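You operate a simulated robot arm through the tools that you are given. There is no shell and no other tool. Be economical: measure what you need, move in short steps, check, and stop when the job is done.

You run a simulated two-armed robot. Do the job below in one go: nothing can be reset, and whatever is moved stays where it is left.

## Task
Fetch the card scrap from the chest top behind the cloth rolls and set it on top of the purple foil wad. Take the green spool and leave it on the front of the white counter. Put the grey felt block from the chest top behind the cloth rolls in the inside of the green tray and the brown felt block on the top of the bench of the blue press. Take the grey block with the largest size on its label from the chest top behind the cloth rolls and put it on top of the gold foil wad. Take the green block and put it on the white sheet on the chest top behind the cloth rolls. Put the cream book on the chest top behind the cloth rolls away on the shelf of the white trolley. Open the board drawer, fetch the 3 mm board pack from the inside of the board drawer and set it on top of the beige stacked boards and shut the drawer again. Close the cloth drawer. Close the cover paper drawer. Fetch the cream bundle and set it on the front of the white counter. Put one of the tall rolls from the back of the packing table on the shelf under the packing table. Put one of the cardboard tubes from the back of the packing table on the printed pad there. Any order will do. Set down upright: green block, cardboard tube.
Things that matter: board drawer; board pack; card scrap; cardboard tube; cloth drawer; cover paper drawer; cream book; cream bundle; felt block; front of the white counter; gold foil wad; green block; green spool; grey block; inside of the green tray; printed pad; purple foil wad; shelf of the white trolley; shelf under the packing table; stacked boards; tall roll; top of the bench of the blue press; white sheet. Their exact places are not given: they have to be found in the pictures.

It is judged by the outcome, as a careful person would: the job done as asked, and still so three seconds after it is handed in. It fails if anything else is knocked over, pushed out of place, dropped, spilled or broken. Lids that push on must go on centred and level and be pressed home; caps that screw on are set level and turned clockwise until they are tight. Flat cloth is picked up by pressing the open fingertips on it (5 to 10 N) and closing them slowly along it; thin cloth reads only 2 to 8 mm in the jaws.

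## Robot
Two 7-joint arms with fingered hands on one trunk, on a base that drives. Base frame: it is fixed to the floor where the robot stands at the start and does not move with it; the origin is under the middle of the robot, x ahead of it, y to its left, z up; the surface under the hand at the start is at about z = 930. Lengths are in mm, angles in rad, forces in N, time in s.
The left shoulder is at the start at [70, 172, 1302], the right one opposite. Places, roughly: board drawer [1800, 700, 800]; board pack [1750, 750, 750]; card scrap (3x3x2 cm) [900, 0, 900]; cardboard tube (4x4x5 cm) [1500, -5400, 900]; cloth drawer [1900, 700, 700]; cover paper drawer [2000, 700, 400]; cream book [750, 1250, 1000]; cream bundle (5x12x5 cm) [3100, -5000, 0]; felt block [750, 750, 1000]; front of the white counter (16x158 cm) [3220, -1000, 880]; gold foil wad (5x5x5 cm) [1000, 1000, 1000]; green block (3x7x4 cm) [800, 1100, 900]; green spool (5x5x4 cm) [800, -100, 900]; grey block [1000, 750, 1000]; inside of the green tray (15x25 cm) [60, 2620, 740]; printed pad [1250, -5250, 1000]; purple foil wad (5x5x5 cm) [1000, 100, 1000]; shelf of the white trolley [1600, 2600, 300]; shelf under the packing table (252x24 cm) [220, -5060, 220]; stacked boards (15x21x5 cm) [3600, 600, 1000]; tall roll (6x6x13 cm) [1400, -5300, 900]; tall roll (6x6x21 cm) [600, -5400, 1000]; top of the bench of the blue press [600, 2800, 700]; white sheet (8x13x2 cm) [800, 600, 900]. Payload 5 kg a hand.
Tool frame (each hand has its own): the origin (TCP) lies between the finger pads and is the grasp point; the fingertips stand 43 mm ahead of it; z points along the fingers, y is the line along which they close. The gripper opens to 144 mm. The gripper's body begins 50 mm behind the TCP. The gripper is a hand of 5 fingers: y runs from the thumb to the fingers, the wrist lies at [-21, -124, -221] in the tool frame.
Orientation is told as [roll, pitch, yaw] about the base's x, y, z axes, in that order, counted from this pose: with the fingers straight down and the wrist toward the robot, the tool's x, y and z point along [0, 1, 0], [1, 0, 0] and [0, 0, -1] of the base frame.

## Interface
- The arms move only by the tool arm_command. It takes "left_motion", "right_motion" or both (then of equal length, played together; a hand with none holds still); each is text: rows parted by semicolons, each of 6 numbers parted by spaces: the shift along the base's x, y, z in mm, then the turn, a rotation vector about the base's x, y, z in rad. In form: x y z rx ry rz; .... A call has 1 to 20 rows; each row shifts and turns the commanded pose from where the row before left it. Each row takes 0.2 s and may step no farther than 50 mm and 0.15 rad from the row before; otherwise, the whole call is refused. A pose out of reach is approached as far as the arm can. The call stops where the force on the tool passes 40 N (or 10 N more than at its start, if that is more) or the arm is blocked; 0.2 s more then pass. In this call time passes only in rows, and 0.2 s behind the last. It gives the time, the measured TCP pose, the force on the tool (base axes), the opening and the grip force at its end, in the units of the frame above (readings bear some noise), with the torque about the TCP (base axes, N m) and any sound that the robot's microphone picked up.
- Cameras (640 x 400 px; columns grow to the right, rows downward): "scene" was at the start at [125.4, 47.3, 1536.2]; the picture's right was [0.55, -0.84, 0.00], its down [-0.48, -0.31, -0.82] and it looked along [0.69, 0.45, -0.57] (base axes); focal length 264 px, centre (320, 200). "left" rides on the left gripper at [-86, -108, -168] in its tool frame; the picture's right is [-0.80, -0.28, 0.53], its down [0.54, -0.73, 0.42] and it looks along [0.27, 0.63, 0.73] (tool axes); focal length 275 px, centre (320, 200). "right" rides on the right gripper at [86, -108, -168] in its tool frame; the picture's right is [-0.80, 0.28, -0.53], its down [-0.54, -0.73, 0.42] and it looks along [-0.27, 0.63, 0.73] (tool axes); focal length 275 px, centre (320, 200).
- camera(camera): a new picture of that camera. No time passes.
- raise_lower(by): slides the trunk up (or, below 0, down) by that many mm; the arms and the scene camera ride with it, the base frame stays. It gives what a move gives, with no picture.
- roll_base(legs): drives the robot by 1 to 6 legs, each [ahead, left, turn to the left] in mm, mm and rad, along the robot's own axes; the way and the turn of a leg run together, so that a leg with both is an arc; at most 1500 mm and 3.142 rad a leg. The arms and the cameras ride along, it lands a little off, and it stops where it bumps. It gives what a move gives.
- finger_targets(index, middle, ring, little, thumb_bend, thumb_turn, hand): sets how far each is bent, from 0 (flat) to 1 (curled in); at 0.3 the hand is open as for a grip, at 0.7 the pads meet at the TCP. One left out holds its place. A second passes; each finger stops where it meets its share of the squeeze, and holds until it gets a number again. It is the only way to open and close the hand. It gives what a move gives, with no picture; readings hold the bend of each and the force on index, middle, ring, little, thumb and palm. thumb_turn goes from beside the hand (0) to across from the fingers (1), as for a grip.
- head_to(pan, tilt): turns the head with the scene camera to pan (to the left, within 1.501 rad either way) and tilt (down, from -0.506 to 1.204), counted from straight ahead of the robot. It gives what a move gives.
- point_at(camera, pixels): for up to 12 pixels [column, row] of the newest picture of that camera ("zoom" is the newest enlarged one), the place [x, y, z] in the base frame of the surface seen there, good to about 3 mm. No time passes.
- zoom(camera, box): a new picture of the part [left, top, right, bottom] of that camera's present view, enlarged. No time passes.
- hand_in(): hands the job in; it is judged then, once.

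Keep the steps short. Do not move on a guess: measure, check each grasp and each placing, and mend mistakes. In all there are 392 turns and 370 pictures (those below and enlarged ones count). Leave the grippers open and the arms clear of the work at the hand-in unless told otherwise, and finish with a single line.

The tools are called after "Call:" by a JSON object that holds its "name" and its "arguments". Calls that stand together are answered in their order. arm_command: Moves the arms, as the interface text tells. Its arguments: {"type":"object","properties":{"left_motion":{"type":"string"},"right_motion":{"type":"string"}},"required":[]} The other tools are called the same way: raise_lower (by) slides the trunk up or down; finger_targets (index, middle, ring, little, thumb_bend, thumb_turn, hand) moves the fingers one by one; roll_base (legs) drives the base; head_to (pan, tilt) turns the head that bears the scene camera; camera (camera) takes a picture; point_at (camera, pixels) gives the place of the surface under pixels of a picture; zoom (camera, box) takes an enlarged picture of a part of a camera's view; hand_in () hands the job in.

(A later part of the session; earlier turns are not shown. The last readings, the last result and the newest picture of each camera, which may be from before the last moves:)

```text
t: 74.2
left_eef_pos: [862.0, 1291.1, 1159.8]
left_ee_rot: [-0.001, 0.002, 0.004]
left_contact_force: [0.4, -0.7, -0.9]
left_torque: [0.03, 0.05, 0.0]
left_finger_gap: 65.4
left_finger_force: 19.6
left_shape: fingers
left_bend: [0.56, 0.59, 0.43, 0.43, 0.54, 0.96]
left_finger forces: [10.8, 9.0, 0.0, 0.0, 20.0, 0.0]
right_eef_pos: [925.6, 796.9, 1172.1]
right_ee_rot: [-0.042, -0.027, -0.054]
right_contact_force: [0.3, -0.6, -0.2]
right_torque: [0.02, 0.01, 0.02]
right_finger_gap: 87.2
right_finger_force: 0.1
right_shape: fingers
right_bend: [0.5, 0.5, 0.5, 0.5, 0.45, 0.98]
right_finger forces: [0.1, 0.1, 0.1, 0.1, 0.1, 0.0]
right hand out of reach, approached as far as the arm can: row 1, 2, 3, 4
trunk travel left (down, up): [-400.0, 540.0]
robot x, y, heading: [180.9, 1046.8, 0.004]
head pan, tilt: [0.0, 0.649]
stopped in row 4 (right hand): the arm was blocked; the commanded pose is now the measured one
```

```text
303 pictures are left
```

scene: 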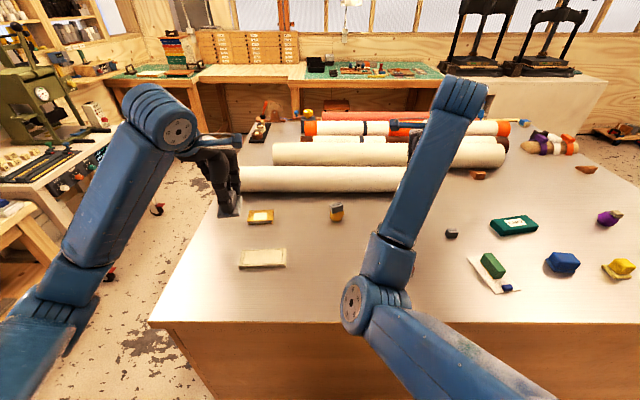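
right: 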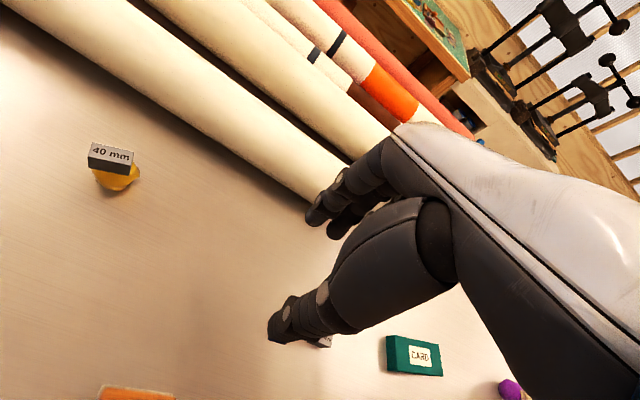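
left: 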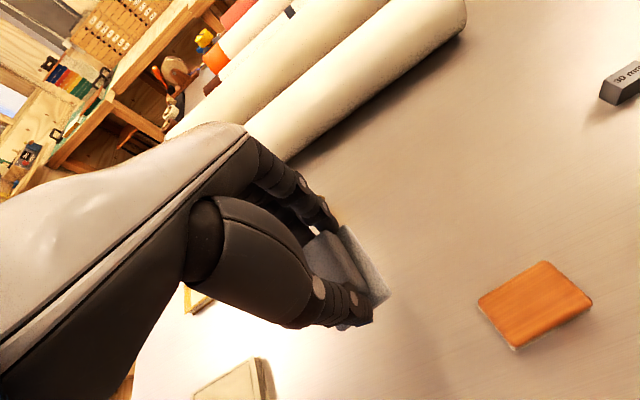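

The tucked elbow prevents retraction. I swing the arm outward while extended: forward, then right, then in.

Call:
{"name": "arm_command", "arguments": {"right_motion": "40 0 0 0.01 0.007 0.014; 40 0 0 0.01 0.007 0.014; 40 0 0 0.01 0.007 0.014; 20 0 0 0.01 0.007 0.014; -10 -45 0 0 0 0; -10 -45 0 0 0 0; -10 -45 0 0 0 0; -15 -45 0 0 0 0; -15 -45 0 0 0 0; -20 -45 0 0 0 0"}}

Call:
{"name": "camera", "arguments": {"camera": "scene"}}

```text
t: 76.4
left_eef_pos: [860.9, 1287.7, 1160.7]
left_ee_rot: [0.002, 0.0, 0.006]
left_contact_force: [-1.1, 0.5, 0.5]
left_torque: [0.05, -0.05, 0.0]
left_finger_gap: 65.2
left_finger_force: 19.4
left_shape: fingers
left_bend: [0.56, 0.59, 0.43, 0.43, 0.54, 0.96]
left_finger forces: [10.9, 9.0, 0.1, 0.0, 19.9, 0.1]
right_eef_pos: [982.9, 526.1, 1171.5]
right_ee_rot: [0.002, 0.002, 0.006]
right_contact_force: [-0.9, -0.6, -0.9]
right_torque: [0.04, 0.03, 0.01]
right_finger_gap: 87.2
right_finger_force: 0.1
right_shape: fingers
right_bend: [0.5, 0.5, 0.5, 0.5, 0.45, 0.98]
right_finger forces: [0.1, 0.0, 0.0, 0.0, 0.1, 0.0]
trunk travel left (down, up): [-400.0, 540.0]
robot x, y, heading: [183.1, 1050.6, 0.006]
head pan, tilt: [0.0, 0.649]
```

```text
302 pictures are left
```

scene: 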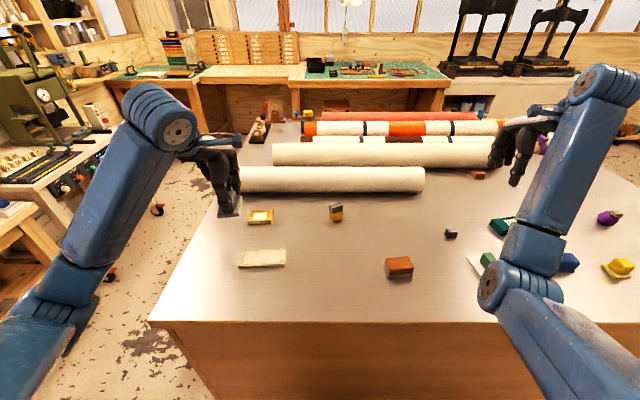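

Now the arm is swung outward. I bring it in and toward the brown block.

Call:
{"name": "arm_command", "arguments": {"right_motion": "-45 0 0 0 0 0; -45 0 0 0 0 0; -45 0 0 0 0 0; -45 10 0 0 0 0; -17 40 0 0 0 0; 0 45 0 0 0 0; 0 45 0 0 0 0; 0 45 0 0 0 0; 0 45 0 0 0 0; 0 45 0 0 0 0; 0 34 0 0 0 0"}}

Call:
{"name": "camera", "arguments": {"camera": "right"}}

```text
t: 78.8
left_eef_pos: [863.0, 1290.2, 1160.0]
left_ee_rot: [0.0, -0.001, 0.006]
left_contact_force: [0.5, 0.1, -0.4]
left_torque: [-0.05, 0.02, -0.01]
left_finger_gap: 65.3
left_finger_force: 20.1
left_shape: fingers
left_bend: [0.56, 0.59, 0.43, 0.43, 0.54, 0.96]
left_finger forces: [10.9, 9.0, 0.0, 0.1, 19.9, 0.0]
right_eef_pos: [787.6, 839.6, 1170.8]
right_ee_rot: [-0.001, 0.004, 0.002]
right_contact_force: [0.0, 0.0, -1.1]
right_torque: [-0.05, -0.01, -0.02]
right_finger_gap: 87.3
right_finger_force: 0.2
right_shape: fingers
right_bend: [0.5, 0.5, 0.5, 0.5, 0.45, 0.98]
right_finger forces: [0.0, 0.1, 0.1, 0.0, 0.0, 0.1]
trunk travel left (down, up): [-400.0, 540.0]
robot x, y, heading: [187.9, 1055.5, 0.002]
head pan, tilt: [0.0, 0.649]
```

```text
301 pictures are left
```

right: 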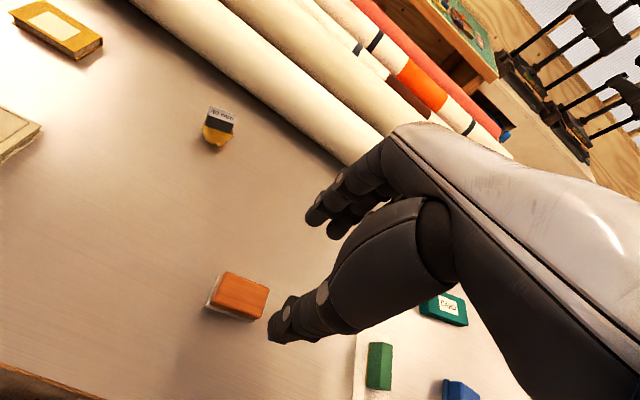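

Elbow is fine now. I lower over the brown block and measure once more near it.

Call:
{"name": "arm_command", "arguments": {"right_motion": "0 0 -40 0 0 0; 0 0 -40 0 0 0; 0 0 -25 0 0 0"}}

Call:
{"name": "camera", "arguments": {"camera": "right"}}

Call:
{"name": "point_at", "arguments": {"camera": "right", "pixels": [[255, 265], [270, 285], [240, 305], [262, 262], [295, 275], [235, 285], [250, 300], [220, 292]]}}

```text
t: 79.6
left_eef_pos: [861.2, 1289.3, 1160.7]
left_ee_rot: [0.0, 0.001, 0.007]
left_contact_force: [-0.3, 0.3, -0.3]
left_torque: [0.03, 0.01, 0.01]
left_finger_gap: 65.6
left_finger_force: 20.6
left_shape: fingers
left_bend: [0.56, 0.59, 0.43, 0.43, 0.54, 0.96]
left_finger forces: [10.9, 8.9, 0.0, 0.0, 19.8, 0.0]
right_eef_pos: [787.2, 836.7, 1067.5]
right_ee_rot: [0.0, 0.004, 0.005]
right_contact_force: [-0.2, 0.7, -0.1]
right_torque: [0.02, 0.05, 0.0]
right_finger_gap: 87.5
right_finger_force: 0.0
right_shape: fingers
right_bend: [0.5, 0.5, 0.5, 0.5, 0.45, 0.98]
right_finger forces: [0.0, 0.1, 0.1, 0.1, 0.0, 0.0]
trunk travel left (down, up): [-400.0, 540.0]
robot x, y, heading: [184.7, 1050.6, 0.008]
head pan, tilt: [0.0, 0.649]
```

```text
300 pictures are left
```

right: 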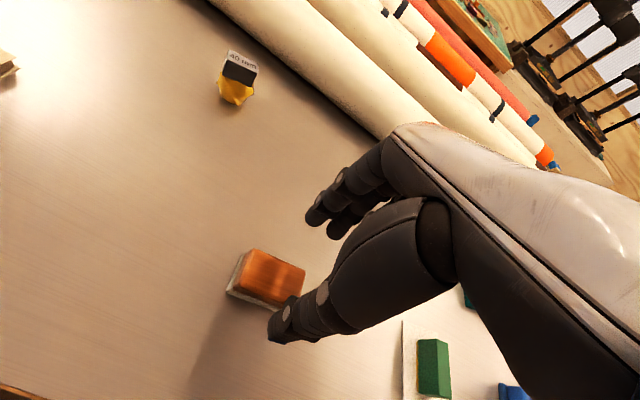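

```text
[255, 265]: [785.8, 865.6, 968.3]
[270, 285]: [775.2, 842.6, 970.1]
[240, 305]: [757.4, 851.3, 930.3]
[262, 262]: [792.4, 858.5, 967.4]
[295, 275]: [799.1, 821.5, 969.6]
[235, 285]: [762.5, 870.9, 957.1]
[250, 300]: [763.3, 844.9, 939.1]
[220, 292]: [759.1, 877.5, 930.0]
```

Aligned. Lower to TCP z≈990 and close.

Call:
{"name": "arm_command", "arguments": {"right_motion": "0 3 -30 0 0 0; 0 0 -30 0 0 0; 0 0 -17 0 0 0"}}

Call:
{"name": "finger_targets", "arguments": {"hand": "right", "index": 0.64, "middle": 0.64, "ring": 0.5, "thumb_bend": 0.64}}

Call:
{"name": "finger_targets", "arguments": {"hand": "right", "index": 0.73, "middle": 0.73, "thumb_bend": 0.73}}

Call:
{"name": "arm_command", "arguments": {"right_motion": "0 0 20 0 0 0; 0 0 40 0 0 0; 0 0 40 0 0 0; 0 0 40 0 0 0; 0 0 20 0 0 0"}}

Call:
{"name": "camera", "arguments": {"camera": "right"}}

```text
t: 80.4
left_eef_pos: [861.4, 1290.7, 1161.4]
left_ee_rot: [-0.001, -0.002, 0.005]
left_contact_force: [-0.3, 0.7, -0.2]
left_torque: [0.01, 0.0, 0.03]
left_finger_gap: 65.6
left_finger_force: 20.3
left_shape: fingers
left_bend: [0.56, 0.59, 0.43, 0.43, 0.54, 0.96]
left_finger forces: [10.9, 9.0, 0.0, 0.1, 19.9, 0.0]
right_eef_pos: [788.2, 840.0, 988.5]
right_ee_rot: [0.001, 0.003, 0.003]
right_contact_force: [0.0, -0.2, 0.8]
right_torque: [-0.01, -0.01, -0.03]
right_finger_gap: 87.4
right_finger_force: 0.0
right_shape: fingers
right_bend: [0.5, 0.5, 0.5, 0.5, 0.45, 0.98]
right_finger forces: [0.0, 0.0, 0.0, 0.0, 0.0, 0.0]
trunk travel left (down, up): [-400.0, 540.0]
robot x, y, heading: [186.8, 1055.2, 0.003]
head pan, tilt: [0.0, 0.649]
```

```text
t: 81.4
left_eef_pos: [861.3, 1290.1, 1160.5]
left_ee_rot: [0.0, 0.002, 0.005]
left_contact_force: [0.0, 0.0, -0.9]
left_torque: [0.02, 0.01, 0.01]
left_finger_gap: 65.4
left_finger_force: 19.9
left_shape: fingers
left_bend: [0.56, 0.59, 0.43, 0.43, 0.54, 0.96]
left_finger forces: [10.9, 9.0, 0.1, 0.0, 19.9, 0.0]
right_eef_pos: [787.6, 841.3, 988.7]
right_ee_rot: [0.0, 0.003, 0.007]
right_contact_force: [0.7, 0.3, -0.1]
right_torque: [-0.01, -0.01, 0.02]
right_finger_gap: 44.8
right_finger_force: 7.1
right_shape: fingers
right_bend: [0.61, 0.62, 0.5, 0.5, 0.59, 0.97]
right_finger forces: [3.9, 3.6, 0.1, 0.0, 7.5, 0.0]
trunk travel left (down, up): [-400.0, 540.0]
robot x, y, heading: [183.8, 1053.2, 0.006]
head pan, tilt: [0.0, 0.649]
```

```text
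t: 82.4
left_eef_pos: [861.0, 1290.0, 1161.4]
left_ee_rot: [-0.001, -0.002, 0.006]
left_contact_force: [0.3, 0.4, -0.7]
left_torque: [-0.02, -0.02, -0.02]
left_finger_gap: 65.3
left_finger_force: 19.9
left_shape: fingers
left_bend: [0.56, 0.59, 0.43, 0.43, 0.54, 0.96]
left_finger forces: [10.8, 9.0, 0.0, 0.0, 19.9, 0.1]
right_eef_pos: [788.8, 841.1, 990.0]
right_ee_rot: [0.0, 0.004, 0.005]
right_contact_force: [0.6, -1.2, 2.4]
right_torque: [0.06, 0.02, 0.01]
right_finger_gap: 43.2
right_finger_force: 23.5
right_shape: fingers
right_bend: [0.62, 0.65, 0.5, 0.5, 0.59, 0.95]
right_finger forces: [13.9, 9.6, 0.0, 0.0, 22.9, 0.0]
trunk travel left (down, up): [-400.0, 540.0]
robot x, y, heading: [183.9, 1052.2, 0.005]
head pan, tilt: [0.0, 0.649]
```

```text
t: 83.6
left_eef_pos: [860.1, 1289.4, 1160.1]
left_ee_rot: [0.0, 0.0, 0.005]
left_contact_force: [-0.2, -1.3, -0.6]
left_torque: [0.01, 0.0, 0.0]
left_finger_gap: 65.4
left_finger_force: 19.7
left_shape: fingers
left_bend: [0.56, 0.59, 0.43, 0.43, 0.54, 0.96]
left_finger forces: [10.8, 9.1, 0.1, 0.1, 19.9, 0.1]
right_eef_pos: [786.0, 841.1, 1150.0]
right_ee_rot: [0.0, 0.005, 0.005]
right_contact_force: [0.3, 0.3, -1.2]
right_torque: [-0.01, -0.04, 0.0]
right_finger_gap: 43.5
right_finger_force: 23.1
right_shape: fingers
right_bend: [0.62, 0.65, 0.5, 0.5, 0.59, 0.95]
right_finger forces: [13.0, 9.9, 0.0, 0.0, 23.0, 0.1]
trunk travel left (down, up): [-400.0, 540.0]
robot x, y, heading: [185.1, 1053.5, -0.0]
head pan, tilt: [0.0, 0.649]
```

```text
299 pictures are left
```

right: 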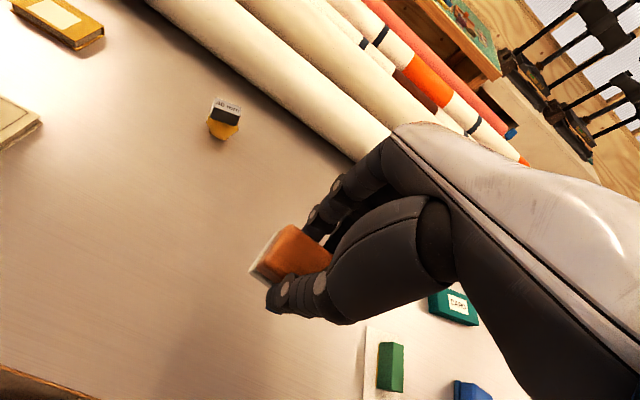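

Both felt blocks held. I look left at the press bench to plan the drive.

Call:
{"name": "head_to", "arguments": {"pan": 1.45, "tilt": 0.45}}

Call:
{"name": "camera", "arguments": {"camera": "scene"}}

```text
t: 85.2
left_eef_pos: [861.9, 1289.6, 1161.0]
left_ee_rot: [-0.001, 0.001, 0.006]
left_contact_force: [0.5, -0.7, -0.3]
left_torque: [0.0, 0.03, 0.01]
left_finger_gap: 65.3
left_finger_force: 19.6
left_shape: fingers
left_bend: [0.56, 0.59, 0.43, 0.43, 0.54, 0.96]
left_finger forces: [10.9, 8.9, 0.0, 0.1, 19.9, 0.0]
right_eef_pos: [787.5, 842.3, 1150.7]
right_ee_rot: [0.001, 0.005, 0.006]
right_contact_force: [-0.4, 1.1, -0.8]
right_torque: [-0.01, -0.05, -0.02]
right_finger_gap: 43.3
right_finger_force: 22.6
right_shape: fingers
right_bend: [0.62, 0.65, 0.5, 0.5, 0.59, 0.95]
right_finger forces: [13.0, 9.9, 0.0, 0.1, 23.0, 0.1]
trunk travel left (down, up): [-400.0, 540.0]
robot x, y, heading: [184.5, 1054.1, 0.005]
head pan, tilt: [1.45, 0.45]
```

```text
298 pictures are left
```

scene: 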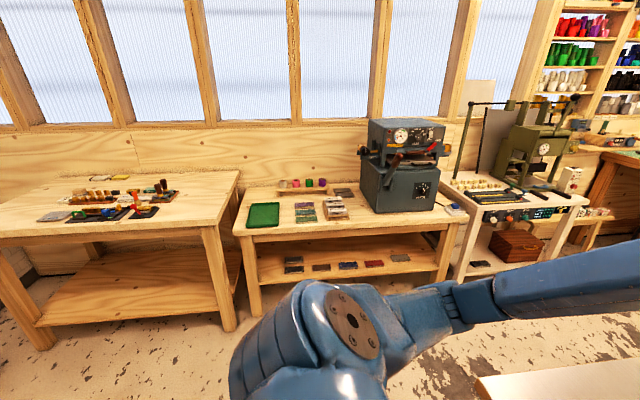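

Call:
{"name": "zoom", "arguments": {"camera": "scene", "box": [220, 150, 460, 300]}}

Call:
{"name": "point_at", "arguments": {"camera": "scene", "pixels": [[263, 215], [250, 205], [278, 205], [280, 227], [248, 227], [290, 234], [330, 228], [420, 215], [400, 212], [360, 220], [255, 238], [445, 218]]}}

Call:
{"name": "zoom", "arguments": {"camera": "scene", "box": [430, 150, 620, 280]}}

```text
2.67 times, centred on (340, 225) of scene
```

zoom: 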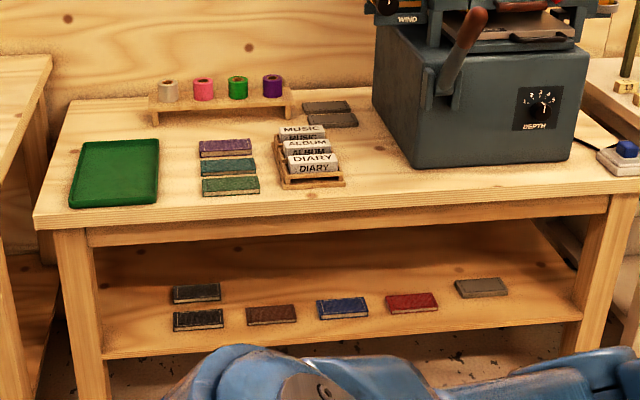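

```text
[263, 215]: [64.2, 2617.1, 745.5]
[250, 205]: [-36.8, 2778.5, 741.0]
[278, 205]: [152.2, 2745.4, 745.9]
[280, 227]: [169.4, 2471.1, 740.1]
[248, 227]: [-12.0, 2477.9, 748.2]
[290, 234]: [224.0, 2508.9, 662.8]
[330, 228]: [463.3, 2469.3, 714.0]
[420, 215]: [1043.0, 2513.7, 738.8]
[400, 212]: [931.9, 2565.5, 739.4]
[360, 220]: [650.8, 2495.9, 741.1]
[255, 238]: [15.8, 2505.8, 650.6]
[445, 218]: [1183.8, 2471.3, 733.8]
```

```text
3.08 times, centred on (525, 215) of scene
```

zoom: 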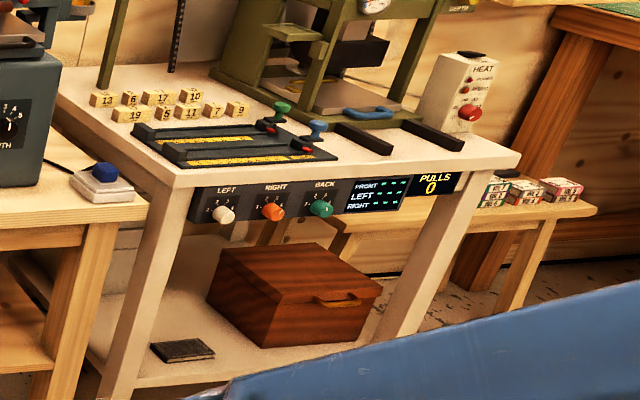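

Tray at x≈-35..155, y≈2480–2770; free bench spot near (660, 2530). I back off 300, turn left 90°, and go ahead 780.

Call:
{"name": "roll_base", "arguments": {"legs": [[-300, 0, 0], [0, 0, 1.566], [750, 0, 0]]}}

Call:
{"name": "head_to", "arguments": {"pan": -0.3, "tilt": 0.6}}

Call:
{"name": "camera", "arguments": {"camera": "scene"}}

```text
t: 94.7
left_eef_pos: [-356.2, 2475.0, 1160.5]
left_ee_rot: [0.0, 0.0, 1.575]
left_contact_force: [0.1, 0.1, -1.0]
left_torque: [0.04, -0.01, -0.01]
left_finger_gap: 64.8
left_finger_force: 19.2
left_shape: fingers
left_bend: [0.56, 0.6, 0.43, 0.43, 0.54, 0.96]
left_finger forces: [10.6, 8.8, 0.0, 0.0, 19.5, 0.1]
right_eef_pos: [92.0, 2401.4, 1149.7]
right_ee_rot: [0.001, 0.006, 1.577]
right_contact_force: [-0.3, -0.7, -0.5]
right_torque: [0.0, 0.0, 0.01]
right_finger_gap: 43.3
right_finger_force: 22.7
right_shape: fingers
right_bend: [0.62, 0.66, 0.5, 0.5, 0.59, 0.95]
right_finger forces: [12.4, 9.6, 0.1, 0.0, 22.1, 0.0]
trunk travel left (down, up): [-400.0, 540.0]
robot x, y, heading: [-118.1, 1798.2, 1.574]
head pan, tilt: [1.45, 0.45]
```

```text
t: 96.5
left_eef_pos: [-355.0, 2475.5, 1160.8]
left_ee_rot: [0.001, -0.001, 1.575]
left_contact_force: [-0.4, -0.6, -1.0]
left_torque: [-0.01, 0.0, 0.0]
left_finger_gap: 65.1
left_finger_force: 19.6
left_shape: fingers
left_bend: [0.56, 0.6, 0.43, 0.43, 0.54, 0.96]
left_finger forces: [10.5, 8.8, 0.0, 0.0, 19.4, 0.0]
right_eef_pos: [91.8, 2402.4, 1150.1]
right_ee_rot: [0.0, 0.005, 1.576]
right_contact_force: [-0.4, 1.2, -0.7]
right_torque: [-0.01, 0.0, 0.04]
right_finger_gap: 43.1
right_finger_force: 22.3
right_shape: fingers
right_bend: [0.62, 0.66, 0.5, 0.5, 0.59, 0.95]
right_finger forces: [12.4, 9.6, 0.2, 0.0, 22.0, 0.0]
trunk travel left (down, up): [-400.0, 540.0]
robot x, y, heading: [-117.6, 1797.7, 1.577]
head pan, tilt: [-0.3, 0.6]
```

```text
295 pictures are left
```

scene: 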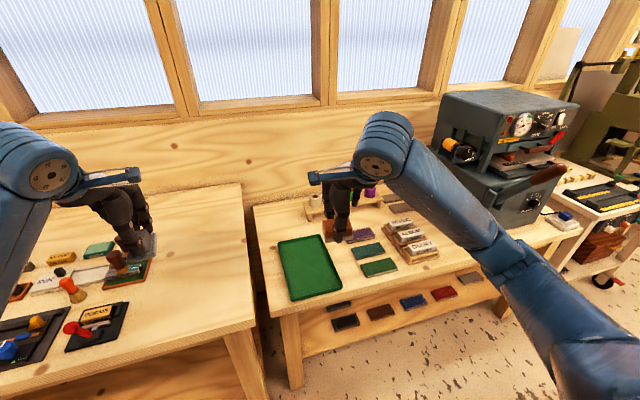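

Drive right 470 (hands at z≥1100 clear the bench), then lower the trunk 190.

Call:
{"name": "roll_base", "arguments": {"legs": [[0, -470, 0]]}}

Call:
{"name": "raise_lower", "arguments": {"by": -190}}

Call:
{"name": "head_to", "arguments": {"pan": 0.0, "tilt": 0.65}}

Call:
{"name": "camera", "arguments": {"camera": "scene"}}

```text
t: 99.3
left_eef_pos: [107.9, 2478.9, 1161.9]
left_ee_rot: [-0.001, -0.001, 1.578]
left_contact_force: [0.2, 0.1, -1.5]
left_torque: [-0.03, 0.01, 0.01]
left_finger_gap: 65.0
left_finger_force: 18.9
left_shape: fingers
left_bend: [0.56, 0.6, 0.43, 0.43, 0.54, 0.96]
left_finger forces: [10.6, 8.8, 0.0, 0.0, 19.5, 0.0]
right_eef_pos: [557.6, 2405.6, 1150.4]
right_ee_rot: [0.001, 0.004, 1.577]
right_contact_force: [0.3, 1.1, -1.0]
right_torque: [0.02, -0.02, -0.01]
right_finger_gap: 42.9
right_finger_force: 22.2
right_shape: fingers
right_bend: [0.62, 0.66, 0.5, 0.5, 0.59, 0.95]
right_finger forces: [12.4, 9.6, 0.0, 0.0, 22.1, 0.0]
trunk travel left (down, up): [-400.0, 540.0]
robot x, y, heading: [344.2, 1799.1, 1.58]
head pan, tilt: [-0.3, 0.6]
```

```text
t: 101.4
left_eef_pos: [108.8, 2478.1, 971.9]
left_ee_rot: [-0.001, 0.0, 1.576]
left_contact_force: [-0.8, 0.2, -0.2]
left_torque: [-0.03, 0.02, 0.0]
left_finger_gap: 64.9
left_finger_force: 19.5
left_shape: fingers
left_bend: [0.56, 0.6, 0.43, 0.43, 0.54, 0.96]
left_finger forces: [10.6, 8.7, 0.0, 0.0, 19.5, 0.1]
right_eef_pos: [556.9, 2406.2, 959.4]
right_ee_rot: [-0.001, 0.004, 1.578]
right_contact_force: [0.6, 0.8, -1.1]
right_torque: [0.01, 0.02, -0.02]
right_finger_gap: 42.8
right_finger_force: 22.0
right_shape: fingers
right_bend: [0.62, 0.66, 0.5, 0.5, 0.59, 0.95]
right_finger forces: [12.4, 9.6, 0.0, 0.0, 22.2, 0.0]
trunk travel left (down, up): [-210.0, 730.0]
robot x, y, heading: [348.8, 1801.1, 1.578]
head pan, tilt: [-0.3, 0.6]
```

```text
t: 102.2
left_eef_pos: [108.9, 2478.3, 971.0]
left_ee_rot: [0.0, 0.001, 1.578]
left_contact_force: [0.8, 0.5, 0.1]
left_torque: [0.01, -0.01, -0.02]
left_finger_gap: 65.1
left_finger_force: 19.8
left_shape: fingers
left_bend: [0.56, 0.6, 0.43, 0.43, 0.54, 0.96]
left_finger forces: [10.6, 8.7, 0.1, 0.0, 19.6, 0.0]
right_eef_pos: [556.9, 2405.8, 961.4]
right_ee_rot: [-0.001, 0.005, 1.577]
right_contact_force: [1.2, -0.3, -0.5]
right_torque: [-0.01, -0.01, -0.03]
right_finger_gap: 43.0
right_finger_force: 21.9
right_shape: fingers
right_bend: [0.62, 0.66, 0.5, 0.5, 0.59, 0.95]
right_finger forces: [12.4, 9.5, 0.1, 0.0, 22.1, 0.0]
trunk travel left (down, up): [-210.0, 730.0]
robot x, y, heading: [349.1, 1804.5, 1.58]
head pan, tilt: [0.0, 0.649]
```

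```text
294 pictures are left
```

scene: 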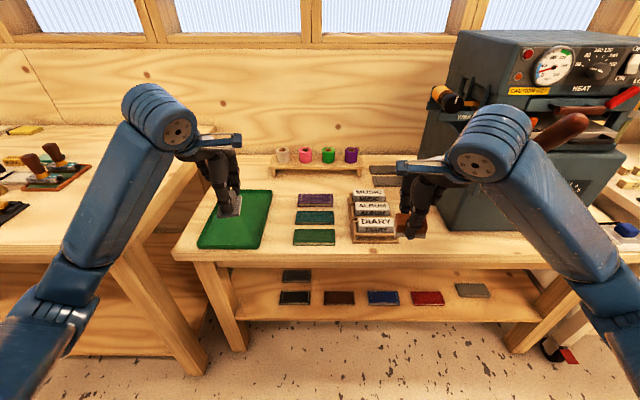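

I measure the tray and the free spot right of the diary rack.

Call:
{"name": "point_at", "arguments": {"camera": "scene", "pixels": [[214, 243], [252, 243], [262, 200], [240, 230], [248, 215], [430, 250], [440, 235], [400, 240], [395, 220], [450, 220], [470, 235], [425, 262]]}}

Call:
{"name": "zoom", "arguments": {"camera": "scene", "box": [340, 170, 500, 270]}}

Call:
{"name": "zoom", "arguments": {"camera": "scene", "box": [180, 170, 300, 260]}}

```text
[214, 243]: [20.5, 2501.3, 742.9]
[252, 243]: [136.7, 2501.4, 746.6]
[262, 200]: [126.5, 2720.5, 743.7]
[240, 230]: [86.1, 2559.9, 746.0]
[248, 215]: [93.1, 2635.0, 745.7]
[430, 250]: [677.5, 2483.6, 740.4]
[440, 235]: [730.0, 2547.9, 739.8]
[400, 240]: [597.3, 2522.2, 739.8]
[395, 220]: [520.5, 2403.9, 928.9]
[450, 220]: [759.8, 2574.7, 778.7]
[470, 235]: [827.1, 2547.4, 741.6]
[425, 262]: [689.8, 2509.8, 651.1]
```

```text
4.00 times, centred on (420, 220) of scene
```

zoom: 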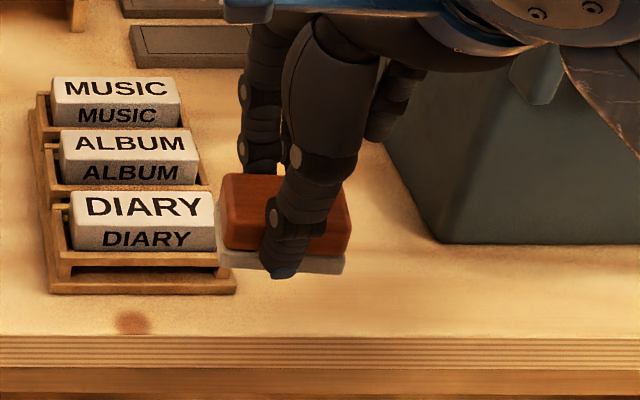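

```text
4.44 times, centred on (240, 215) of scene
```

zoom: 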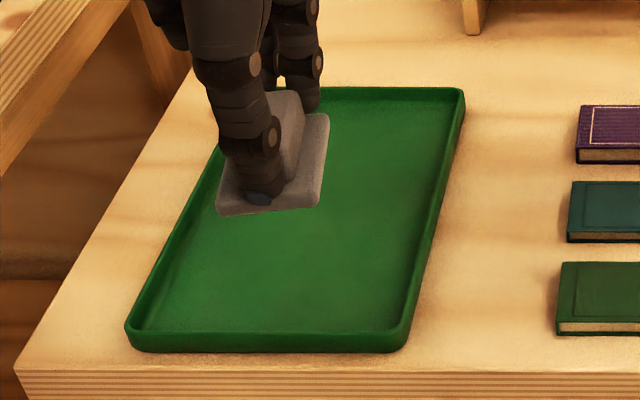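

Tray inside ≈ x 5–150, y 2495–2755, floor 745. Spot for brown: (665, 2515) between rack (x<597) and press (x>755). Move both hands over their spots.

Call:
{"name": "arm_command", "arguments": {"left_motion": "-10 36 0 0 0 0; -10 36 0 0 0 0; -10 36 0 0 0 0; -11 34 0 0 0 0; 0 0 -35 0 0 0; 0 0 -35 0 0 0; 0 0 -35 0 0 0", "right_motion": "36 0 0 0 0 0; 36 0 0 0 0 0; 36 36 0 0 0 0; 0 36 0 0 0 0; 0 37 -35 0 0 0; 0 0 -40 0 0 0; 0 0 -40 0 0 0"}}

Call:
{"name": "camera", "arguments": {"camera": "scene"}}

Call:
{"name": "camera", "arguments": {"camera": "right"}}

Call:
{"name": "camera", "arguments": {"camera": "left"}}

```text
refused: row 3 steps farther than a row can; nothing moved
```

```text
291 pictures are left
```

scene: 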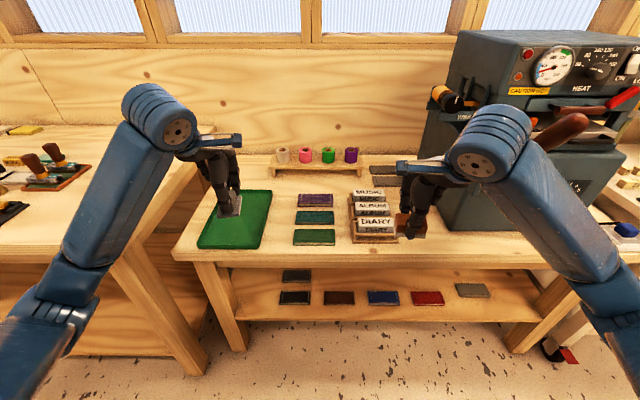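

```text
290 pictures are left
```

right: 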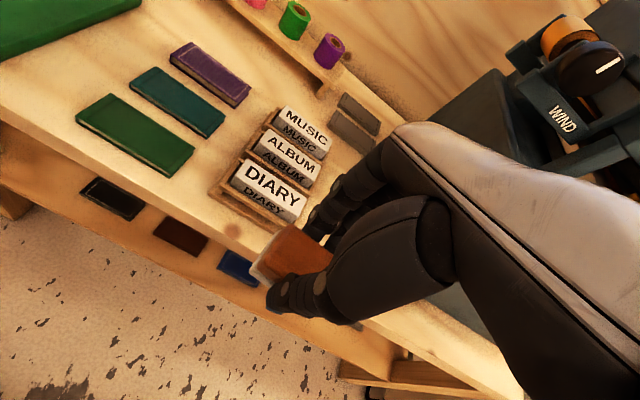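

```text
289 pictures are left
```

left: 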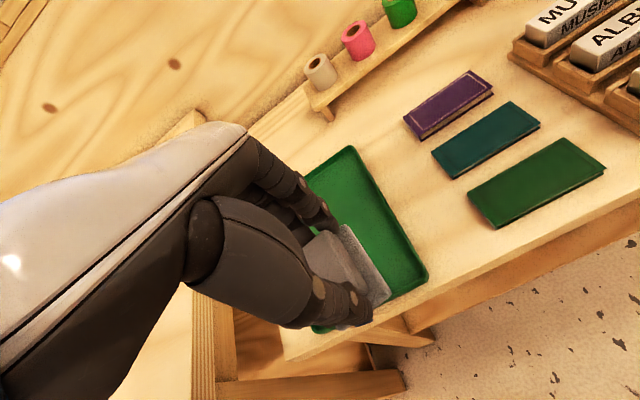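

Row 3 was too long. I also check the press's protruding handle before moving.

Call:
{"name": "point_at", "arguments": {"camera": "right", "pixels": [[580, 70], [560, 120], [520, 60], [480, 110], [300, 205], [262, 222], [450, 310]]}}

Call:
{"name": "point_at", "arguments": {"camera": "scene", "pixels": [[441, 95], [450, 130], [455, 150], [440, 190], [560, 130], [444, 220]]}}

```text
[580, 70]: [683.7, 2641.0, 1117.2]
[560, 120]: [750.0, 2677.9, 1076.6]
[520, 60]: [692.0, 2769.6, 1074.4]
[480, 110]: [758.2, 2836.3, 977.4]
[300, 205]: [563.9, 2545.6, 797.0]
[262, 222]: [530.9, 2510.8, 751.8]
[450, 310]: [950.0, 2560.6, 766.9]
```

```text
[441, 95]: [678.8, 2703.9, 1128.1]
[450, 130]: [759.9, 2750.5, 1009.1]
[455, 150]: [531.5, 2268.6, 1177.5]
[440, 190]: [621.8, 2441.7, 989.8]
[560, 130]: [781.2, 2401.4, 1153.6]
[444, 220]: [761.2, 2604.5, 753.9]
```

Clear. Rerun with proper steps.

Call:
{"name": "arm_command", "arguments": {"left_motion": "-10 36 0 0 0 0; -10 36 0 0 0 0; -10 36 0 0 0 0; -11 34 0 0 0 0; 0 0 -35 0 0 0; 0 0 -35 0 0 0; 0 0 -35 0 0 0", "right_motion": "36 0 0 0 0 0; 36 0 0 0 0 0; 30 30 0 0 0 0; 6 36 0 0 0 0; 0 36 -30 0 0 0; 0 8 -40 0 0 0; 0 0 -45 0 0 0"}}

Call:
{"name": "camera", "arguments": {"camera": "right"}}

Call:
{"name": "camera", "arguments": {"camera": "left"}}

```text
t: 103.8
left_eef_pos: [67.1, 2621.5, 864.0]
left_ee_rot: [-0.002, 0.002, 1.579]
left_contact_force: [-0.6, 0.9, -0.2]
left_torque: [-0.05, 0.0, 0.01]
left_finger_gap: 65.0
left_finger_force: 20.1
left_shape: fingers
left_bend: [0.56, 0.6, 0.43, 0.43, 0.54, 0.96]
left_finger forces: [10.8, 8.8, 0.0, 0.0, 19.6, 0.1]
right_eef_pos: [665.8, 2517.3, 843.8]
right_ee_rot: [-0.001, 0.003, 1.577]
right_contact_force: [0.7, -1.2, -0.2]
right_torque: [0.0, 0.01, 0.02]
right_finger_gap: 43.0
right_finger_force: 22.0
right_shape: fingers
right_bend: [0.62, 0.66, 0.5, 0.5, 0.59, 0.95]
right_finger forces: [12.4, 9.7, 0.0, 0.0, 22.1, 0.1]
trunk travel left (down, up): [-210.0, 730.0]
robot x, y, heading: [349.2, 1804.7, 1.579]
head pan, tilt: [0.0, 0.649]
```

```text
288 pictures are left
```

right: 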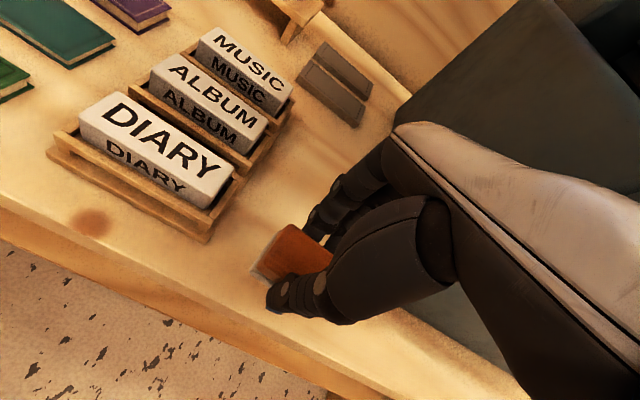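

```text
287 pictures are left
```

left: 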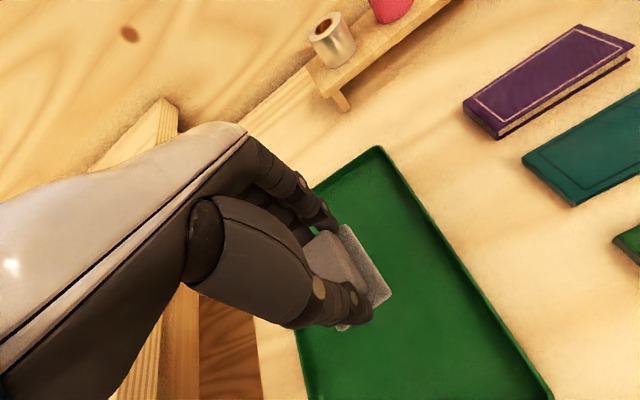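

Both centred. Lower both toward their surfaces.

Call:
{"name": "arm_command", "arguments": {"left_motion": "5 0 -20 0 0 0; 0 0 -20 0 0 0; 0 0 -12 0 0 0", "right_motion": "0 0 -15 0 0 0; 0 0 -15 0 0 0; 0 0 -9 0 0 0"}}

Call:
{"name": "arm_command", "arguments": {"left_motion": "0 0 -3 0 0 0", "right_motion": "0 0 -3 0 0 0"}}

Call:
{"name": "arm_command", "arguments": {"left_motion": "0 0 -2 0 0 0", "right_motion": "0 0 -2 0 0 0"}}

```text
t: 104.6
left_eef_pos: [73.5, 2620.1, 813.5]
left_ee_rot: [0.0, 0.001, 1.579]
left_contact_force: [0.1, 0.0, -0.3]
left_torque: [0.02, -0.03, 0.04]
left_finger_gap: 64.6
left_finger_force: 19.5
left_shape: fingers
left_bend: [0.56, 0.6, 0.43, 0.43, 0.54, 0.96]
left_finger forces: [10.8, 8.8, 0.1, 0.0, 19.5, 0.0]
right_eef_pos: [665.9, 2515.9, 805.2]
right_ee_rot: [0.0, 0.005, 1.578]
right_contact_force: [0.2, -0.2, -1.1]
right_torque: [0.03, 0.01, -0.01]
right_finger_gap: 42.9
right_finger_force: 22.6
right_shape: fingers
right_bend: [0.62, 0.66, 0.5, 0.5, 0.59, 0.95]
right_finger forces: [12.5, 9.7, 0.0, 0.0, 22.0, 0.0]
trunk travel left (down, up): [-210.0, 730.0]
robot x, y, heading: [346.3, 1802.0, 1.575]
head pan, tilt: [0.0, 0.649]
```

```text
t: 105.0
left_eef_pos: [73.0, 2620.7, 809.8]
left_ee_rot: [-0.001, -0.001, 1.578]
left_contact_force: [0.1, -0.6, -1.8]
left_torque: [0.02, 0.01, -0.01]
left_finger_gap: 64.9
left_finger_force: 19.5
left_shape: fingers
left_bend: [0.56, 0.6, 0.43, 0.43, 0.54, 0.96]
left_finger forces: [10.6, 8.8, 0.1, 0.0, 19.5, 0.1]
right_eef_pos: [664.8, 2515.4, 803.5]
right_ee_rot: [-0.002, 0.005, 1.58]
right_contact_force: [-0.2, 0.5, -1.5]
right_torque: [-0.01, -0.01, -0.01]
right_finger_gap: 42.8
right_finger_force: 21.5
right_shape: fingers
right_bend: [0.62, 0.66, 0.5, 0.5, 0.59, 0.95]
right_finger forces: [12.5, 9.8, 0.0, 0.0, 22.0, 0.0]
trunk travel left (down, up): [-210.0, 730.0]
robot x, y, heading: [347.5, 1803.5, 1.581]
head pan, tilt: [0.0, 0.649]
```

```text
t: 105.4
left_eef_pos: [72.6, 2620.0, 809.4]
left_ee_rot: [-0.001, 0.001, 1.577]
left_contact_force: [0.2, -0.1, -0.3]
left_torque: [-0.04, 0.0, -0.04]
left_finger_gap: 65.0
left_finger_force: 19.8
left_shape: fingers
left_bend: [0.56, 0.6, 0.43, 0.43, 0.54, 0.96]
left_finger forces: [10.7, 8.9, 0.0, 0.0, 19.5, 0.0]
right_eef_pos: [663.9, 2515.5, 801.3]
right_ee_rot: [0.001, 0.005, 1.578]
right_contact_force: [-0.4, 0.5, -0.1]
right_torque: [0.0, -0.01, -0.01]
right_finger_gap: 42.8
right_finger_force: 22.4
right_shape: fingers
right_bend: [0.62, 0.66, 0.5, 0.5, 0.59, 0.95]
right_finger forces: [12.4, 9.9, 0.0, 0.1, 22.0, 0.0]
trunk travel left (down, up): [-210.0, 730.0]
robot x, y, heading: [348.8, 1800.9, 1.577]
head pan, tilt: [0.0, 0.649]
```

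Call:
{"name": "arm_command", "arguments": {"left_motion": "0 0 -2 0 0 0", "right_motion": "0 0 -1.5 0 0 0"}}

Call:
{"name": "arm_command", "arguments": {"left_motion": "0 0 -2 0 0 0", "right_motion": "0 0 -1.5 0 0 0"}}

```text
t: 105.8
left_eef_pos: [72.9, 2621.4, 808.1]
left_ee_rot: [0.001, 0.0, 1.577]
left_contact_force: [0.1, -0.4, 1.3]
left_torque: [0.04, 0.04, 0.0]
left_finger_gap: 65.0
left_finger_force: 19.2
left_shape: fingers
left_bend: [0.56, 0.6, 0.43, 0.43, 0.54, 0.96]
left_finger forces: [10.5, 9.1, 0.0, 0.0, 19.6, 0.0]
right_eef_pos: [665.8, 2515.7, 800.4]
right_ee_rot: [-0.001, 0.002, 1.578]
right_contact_force: [-0.8, 0.0, 0.1]
right_torque: [-0.03, 0.02, 0.04]
right_finger_gap: 42.9
right_finger_force: 22.5
right_shape: fingers
right_bend: [0.62, 0.66, 0.5, 0.5, 0.59, 0.95]
right_finger forces: [12.6, 9.4, 0.0, 0.1, 22.2, 0.1]
trunk travel left (down, up): [-210.0, 730.0]
robot x, y, heading: [350.8, 1803.9, 1.578]
head pan, tilt: [0.0, 0.649]
```

```text
t: 106.2
left_eef_pos: [72.2, 2619.2, 805.6]
left_ee_rot: [0.0, -0.002, 1.578]
left_contact_force: [0.2, -0.3, 4.3]
left_torque: [0.14, 0.13, -0.02]
left_finger_gap: 64.9
left_finger_force: 20.7
left_shape: fingers
left_bend: [0.57, 0.6, 0.43, 0.43, 0.54, 0.96]
left_finger forces: [10.6, 9.9, 0.0, 0.0, 20.1, 0.0]
right_eef_pos: [665.1, 2515.4, 797.9]
right_ee_rot: [0.001, 0.004, 1.577]
right_contact_force: [0.8, -0.2, 3.1]
right_torque: [-0.11, 0.12, 0.03]
right_finger_gap: 42.6
right_finger_force: 22.2
right_shape: fingers
right_bend: [0.62, 0.66, 0.5, 0.5, 0.59, 0.95]
right_finger forces: [13.4, 9.3, 0.1, 0.0, 22.3, 0.1]
trunk travel left (down, up): [-210.0, 730.0]
robot x, y, heading: [348.7, 1800.8, 1.578]
head pan, tilt: [0.0, 0.649]
```

Both touch. One more mm each, then open both hands.

Call:
{"name": "arm_command", "arguments": {"left_motion": "0 0 -1.5 0 0 0", "right_motion": "0 0 -1.5 0 0 0"}}

Call:
{"name": "finger_targets", "arguments": {"hand": "left", "index": 0.47, "middle": 0.47, "thumb_bend": 0.47}}

Call:
{"name": "finger_targets", "arguments": {"hand": "right", "index": 0.53, "middle": 0.53, "thumb_bend": 0.5}}

Call:
{"name": "arm_command", "arguments": {"left_motion": "0 0 20 0 0 0; 0 0 40 0 0 0; 0 0 40 0 0 0; 0 0 40 0 0 0; 0 0 40 0 0 0", "right_motion": "0 0 20 0 0 0; 0 0 40 0 0 0; 0 0 40 0 0 0; 0 -20 40 0 0 0; 0 -40 20 0 0 0"}}

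Call:
{"name": "camera", "arguments": {"camera": "scene"}}

```text
t: 106.6
left_eef_pos: [72.4, 2619.2, 805.9]
left_ee_rot: [-0.001, -0.004, 1.578]
left_contact_force: [0.3, 1.0, 10.8]
left_torque: [0.16, 0.06, -0.01]
left_finger_gap: 64.8
left_finger_force: 20.5
left_shape: fingers
left_bend: [0.57, 0.6, 0.43, 0.43, 0.54, 0.96]
left_finger forces: [11.2, 10.6, 0.0, 0.0, 20.0, 0.1]
right_eef_pos: [665.3, 2515.6, 797.9]
right_ee_rot: [-0.001, 0.001, 1.578]
right_contact_force: [1.8, 0.4, 7.5]
right_torque: [-0.17, 0.17, 0.01]
right_finger_gap: 42.9
right_finger_force: 22.1
right_shape: fingers
right_bend: [0.62, 0.65, 0.5, 0.5, 0.59, 0.95]
right_finger forces: [14.5, 9.4, 0.0, 0.0, 22.4, 0.0]
trunk travel left (down, up): [-210.0, 730.0]
robot x, y, heading: [345.5, 1804.5, 1.584]
head pan, tilt: [0.0, 0.649]
```

```text
t: 107.6
left_eef_pos: [71.7, 2619.1, 803.6]
left_ee_rot: [0.0, 0.0, 1.577]
left_contact_force: [0.7, 0.3, -0.4]
left_torque: [0.0, 0.02, 0.02]
left_finger_gap: 88.9
left_finger_force: 0.1
left_shape: fingers
left_bend: [0.47, 0.47, 0.43, 0.43, 0.47, 0.97]
left_finger forces: [0.0, 0.0, 0.1, 0.0, 0.0, 0.0]
right_eef_pos: [663.9, 2515.5, 797.8]
right_ee_rot: [0.001, 0.003, 1.577]
right_contact_force: [4.3, 0.9, 14.8]
right_torque: [-0.3, 0.12, 0.05]
right_finger_gap: 42.6
right_finger_force: 23.8
right_shape: fingers
right_bend: [0.62, 0.65, 0.5, 0.5, 0.59, 0.95]
right_finger forces: [15.0, 10.3, 0.0, 0.0, 22.4, 0.1]
trunk travel left (down, up): [-210.0, 730.0]
robot x, y, heading: [345.8, 1803.4, 1.577]
head pan, tilt: [0.0, 0.649]
```

```text
t: 108.6
left_eef_pos: [72.0, 2621.3, 803.5]
left_ee_rot: [0.0, 0.0, 1.579]
left_contact_force: [-0.8, 0.0, -0.8]
left_torque: [0.01, 0.0, 0.01]
left_finger_gap: 89.0
left_finger_force: 0.1
left_shape: fingers
left_bend: [0.47, 0.47, 0.43, 0.43, 0.47, 0.97]
left_finger forces: [0.0, 0.1, 0.1, 0.1, 0.1, 0.0]
right_eef_pos: [664.2, 2516.2, 796.8]
right_ee_rot: [0.001, 0.004, 1.578]
right_contact_force: [-0.3, -1.4, -0.4]
right_torque: [0.0, -0.01, 0.03]
right_finger_gap: 72.9
right_finger_force: 0.1
right_shape: fingers
right_bend: [0.53, 0.53, 0.5, 0.5, 0.5, 0.97]
right_finger forces: [0.0, 0.1, 0.0, 0.1, 0.0, 0.0]
trunk travel left (down, up): [-210.0, 730.0]
robot x, y, heading: [349.2, 1803.4, 1.579]
head pan, tilt: [0.0, 0.649]
```

```text
t: 109.8
left_eef_pos: [73.0, 2617.6, 984.8]
left_ee_rot: [0.0, 0.001, 1.579]
left_contact_force: [0.1, -0.2, 0.1]
left_torque: [0.06, 0.01, 0.01]
left_finger_gap: 89.3
left_finger_force: 0.1
left_shape: fingers
left_bend: [0.47, 0.47, 0.43, 0.43, 0.47, 0.97]
left_finger forces: [0.1, 0.1, 0.0, 0.0, 0.1, 0.0]
right_eef_pos: [664.9, 2454.6, 957.4]
right_ee_rot: [0.001, 0.003, 1.577]
right_contact_force: [-0.6, -0.9, 0.1]
right_torque: [0.04, 0.01, -0.01]
right_finger_gap: 73.3
right_finger_force: 0.1
right_shape: fingers
right_bend: [0.53, 0.53, 0.5, 0.5, 0.5, 0.97]
right_finger forces: [0.0, 0.0, 0.0, 0.0, 0.1, 0.0]
trunk travel left (down, up): [-210.0, 730.0]
robot x, y, heading: [344.5, 1806.2, 1.583]
head pan, tilt: [0.0, 0.649]
```

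```text
286 pictures are left
```

scene: 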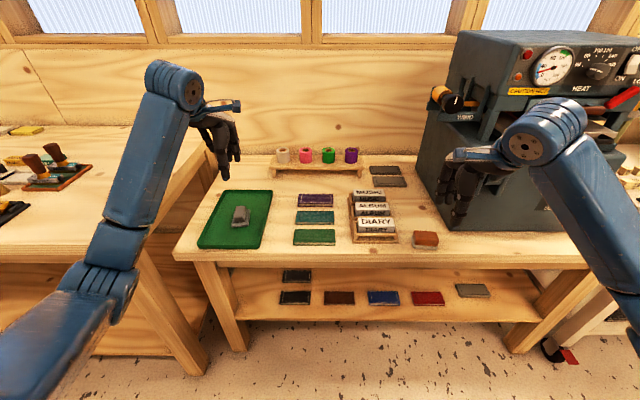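

Both felt blocks are placed. I look right at the white trolley's shelf for planning.

Call:
{"name": "head_to", "arguments": {"pan": -0.95, "tilt": 0.5}}

Call:
{"name": "camera", "arguments": {"camera": "scene"}}

```text
t: 111.0
left_eef_pos: [73.2, 2620.1, 983.4]
left_ee_rot: [0.0, 0.001, 1.579]
left_contact_force: [-0.2, 0.2, 0.1]
left_torque: [0.02, -0.02, -0.03]
left_finger_gap: 88.7
left_finger_force: 0.0
left_shape: fingers
left_bend: [0.47, 0.47, 0.43, 0.43, 0.47, 0.97]
left_finger forces: [0.1, 0.0, 0.0, 0.0, 0.1, 0.0]
right_eef_pos: [664.9, 2457.4, 956.1]
right_ee_rot: [0.0, 0.004, 1.578]
right_contact_force: [-0.1, -0.3, 0.8]
right_torque: [0.0, -0.03, 0.05]
right_finger_gap: 73.3
right_finger_force: 0.0
right_shape: fingers
right_bend: [0.53, 0.53, 0.5, 0.5, 0.5, 0.97]
right_finger forces: [0.0, 0.1, 0.0, 0.0, 0.1, 0.0]
trunk travel left (down, up): [-210.0, 730.0]
robot x, y, heading: [347.7, 1800.4, 1.577]
head pan, tilt: [-0.949, 0.499]
```

```text
285 pictures are left
```

scene: 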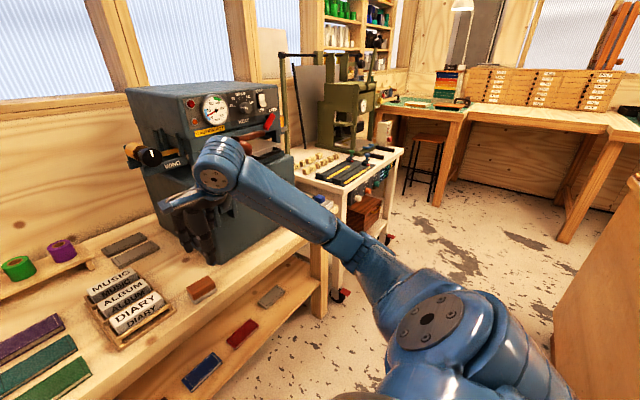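

Call:
{"name": "zoom", "arguments": {"camera": "scene", "box": [290, 130, 420, 310]}}

Call:
{"name": "point_at", "arguments": {"camera": "scene", "pixels": [[340, 188], [395, 155], [370, 200], [365, 215], [378, 235], [345, 250], [350, 215], [400, 160], [340, 295], [375, 238]]}}

```text
2.22 times, centred on (355, 220) of scene
```

zoom: 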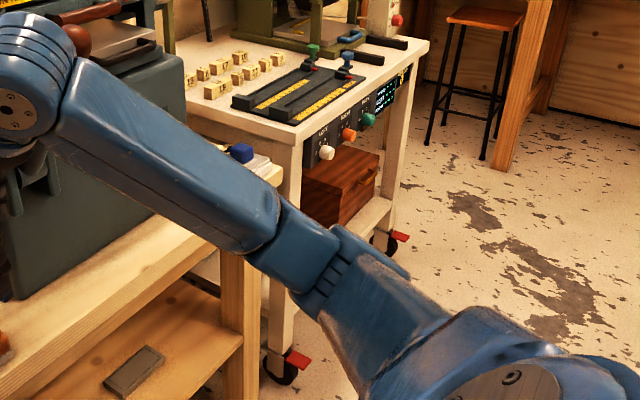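

```text
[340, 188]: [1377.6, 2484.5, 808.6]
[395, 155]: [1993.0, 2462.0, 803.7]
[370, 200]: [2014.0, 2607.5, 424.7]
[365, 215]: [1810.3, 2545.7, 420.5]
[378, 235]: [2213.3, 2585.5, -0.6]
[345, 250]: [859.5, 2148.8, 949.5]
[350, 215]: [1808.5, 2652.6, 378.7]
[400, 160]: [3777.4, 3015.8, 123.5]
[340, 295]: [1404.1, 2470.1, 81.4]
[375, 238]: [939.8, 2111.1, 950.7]
```

Trolley shelf is at z≈290 under a top at 808. First fetch the book: raise trunk and retrace to the chest.

Call:
{"name": "raise_lower", "arguments": {"by": 190}}

Call:
{"name": "roll_base", "arguments": {"legs": [[0, 470, 0], [-800, 0, 0], [0, 0, -1.577], [300, 0, 0]]}}

Call:
{"name": "head_to", "arguments": {"pan": 0.2, "tilt": 0.7}}

Call:
{"name": "camera", "arguments": {"camera": "scene"}}

```text
t: 113.1
left_eef_pos: [74.5, 2619.9, 1173.2]
left_ee_rot: [0.0, 0.001, 1.576]
left_contact_force: [0.0, 0.2, -0.7]
left_torque: [0.0, 0.02, 0.0]
left_finger_gap: 89.1
left_finger_force: 0.0
left_shape: fingers
left_bend: [0.47, 0.47, 0.43, 0.43, 0.47, 0.97]
left_finger forces: [0.0, 0.1, 0.1, 0.0, 0.1, 0.0]
right_eef_pos: [664.3, 2455.3, 1146.5]
right_ee_rot: [0.0, 0.003, 1.578]
right_contact_force: [-0.3, 0.0, -0.8]
right_torque: [0.01, 0.01, 0.01]
right_finger_gap: 73.1
right_finger_force: 0.0
right_shape: fingers
right_bend: [0.53, 0.53, 0.5, 0.5, 0.5, 0.97]
right_finger forces: [0.1, 0.0, 0.1, 0.0, 0.0, 0.1]
trunk travel left (down, up): [-400.0, 540.0]
robot x, y, heading: [347.7, 1801.9, 1.575]
head pan, tilt: [-0.949, 0.499]
```

```text
t: 125.2
left_eef_pos: [1009.1, 1270.9, 1173.9]
left_ee_rot: [0.0, 0.0, 0.002]
left_contact_force: [1.0, 0.4, -0.8]
left_torque: [-0.01, 0.01, 0.02]
left_finger_gap: 89.1
left_finger_force: 0.2
left_shape: fingers
left_bend: [0.47, 0.47, 0.43, 0.43, 0.47, 0.97]
left_finger forces: [0.0, 0.0, 0.0, 0.0, 0.0, 0.0]
right_eef_pos: [840.8, 680.2, 1146.5]
right_ee_rot: [0.002, 0.003, 0.001]
right_contact_force: [0.2, 0.4, 0.2]
right_torque: [0.0, -0.01, -0.01]
right_finger_gap: 72.8
right_finger_force: 0.0
right_shape: fingers
right_bend: [0.53, 0.53, 0.5, 0.5, 0.5, 0.97]
right_finger forces: [0.0, 0.1, 0.1, 0.0, 0.1, 0.1]
trunk travel left (down, up): [-400.0, 540.0]
robot x, y, heading: [189.6, 1002.8, 0.001]
head pan, tilt: [-0.949, 0.499]
```

```text
t: 126.6
left_eef_pos: [1008.7, 1270.2, 1173.2]
left_ee_rot: [0.0, 0.0, 0.003]
left_contact_force: [0.1, 0.2, 1.0]
left_torque: [0.0, 0.0, -0.02]
left_finger_gap: 89.1
left_finger_force: 0.0
left_shape: fingers
left_bend: [0.47, 0.47, 0.43, 0.43, 0.47, 0.97]
left_finger forces: [0.1, 0.0, 0.0, 0.0, 0.0, 0.0]
right_eef_pos: [841.1, 680.2, 1146.8]
right_ee_rot: [-0.001, 0.004, 0.002]
right_contact_force: [-0.2, 0.4, -0.2]
right_torque: [0.0, -0.02, 0.01]
right_finger_gap: 72.9
right_finger_force: 0.0
right_shape: fingers
right_bend: [0.53, 0.53, 0.5, 0.5, 0.5, 0.97]
right_finger forces: [0.1, 0.1, 0.0, 0.0, 0.0, 0.0]
trunk travel left (down, up): [-400.0, 540.0]
robot x, y, heading: [191.7, 1002.3, -0.005]
head pan, tilt: [0.201, 0.7]
```

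```text
283 pictures are left
```

scene: 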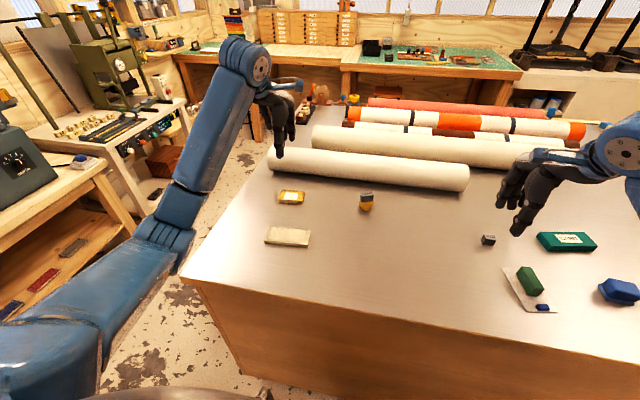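

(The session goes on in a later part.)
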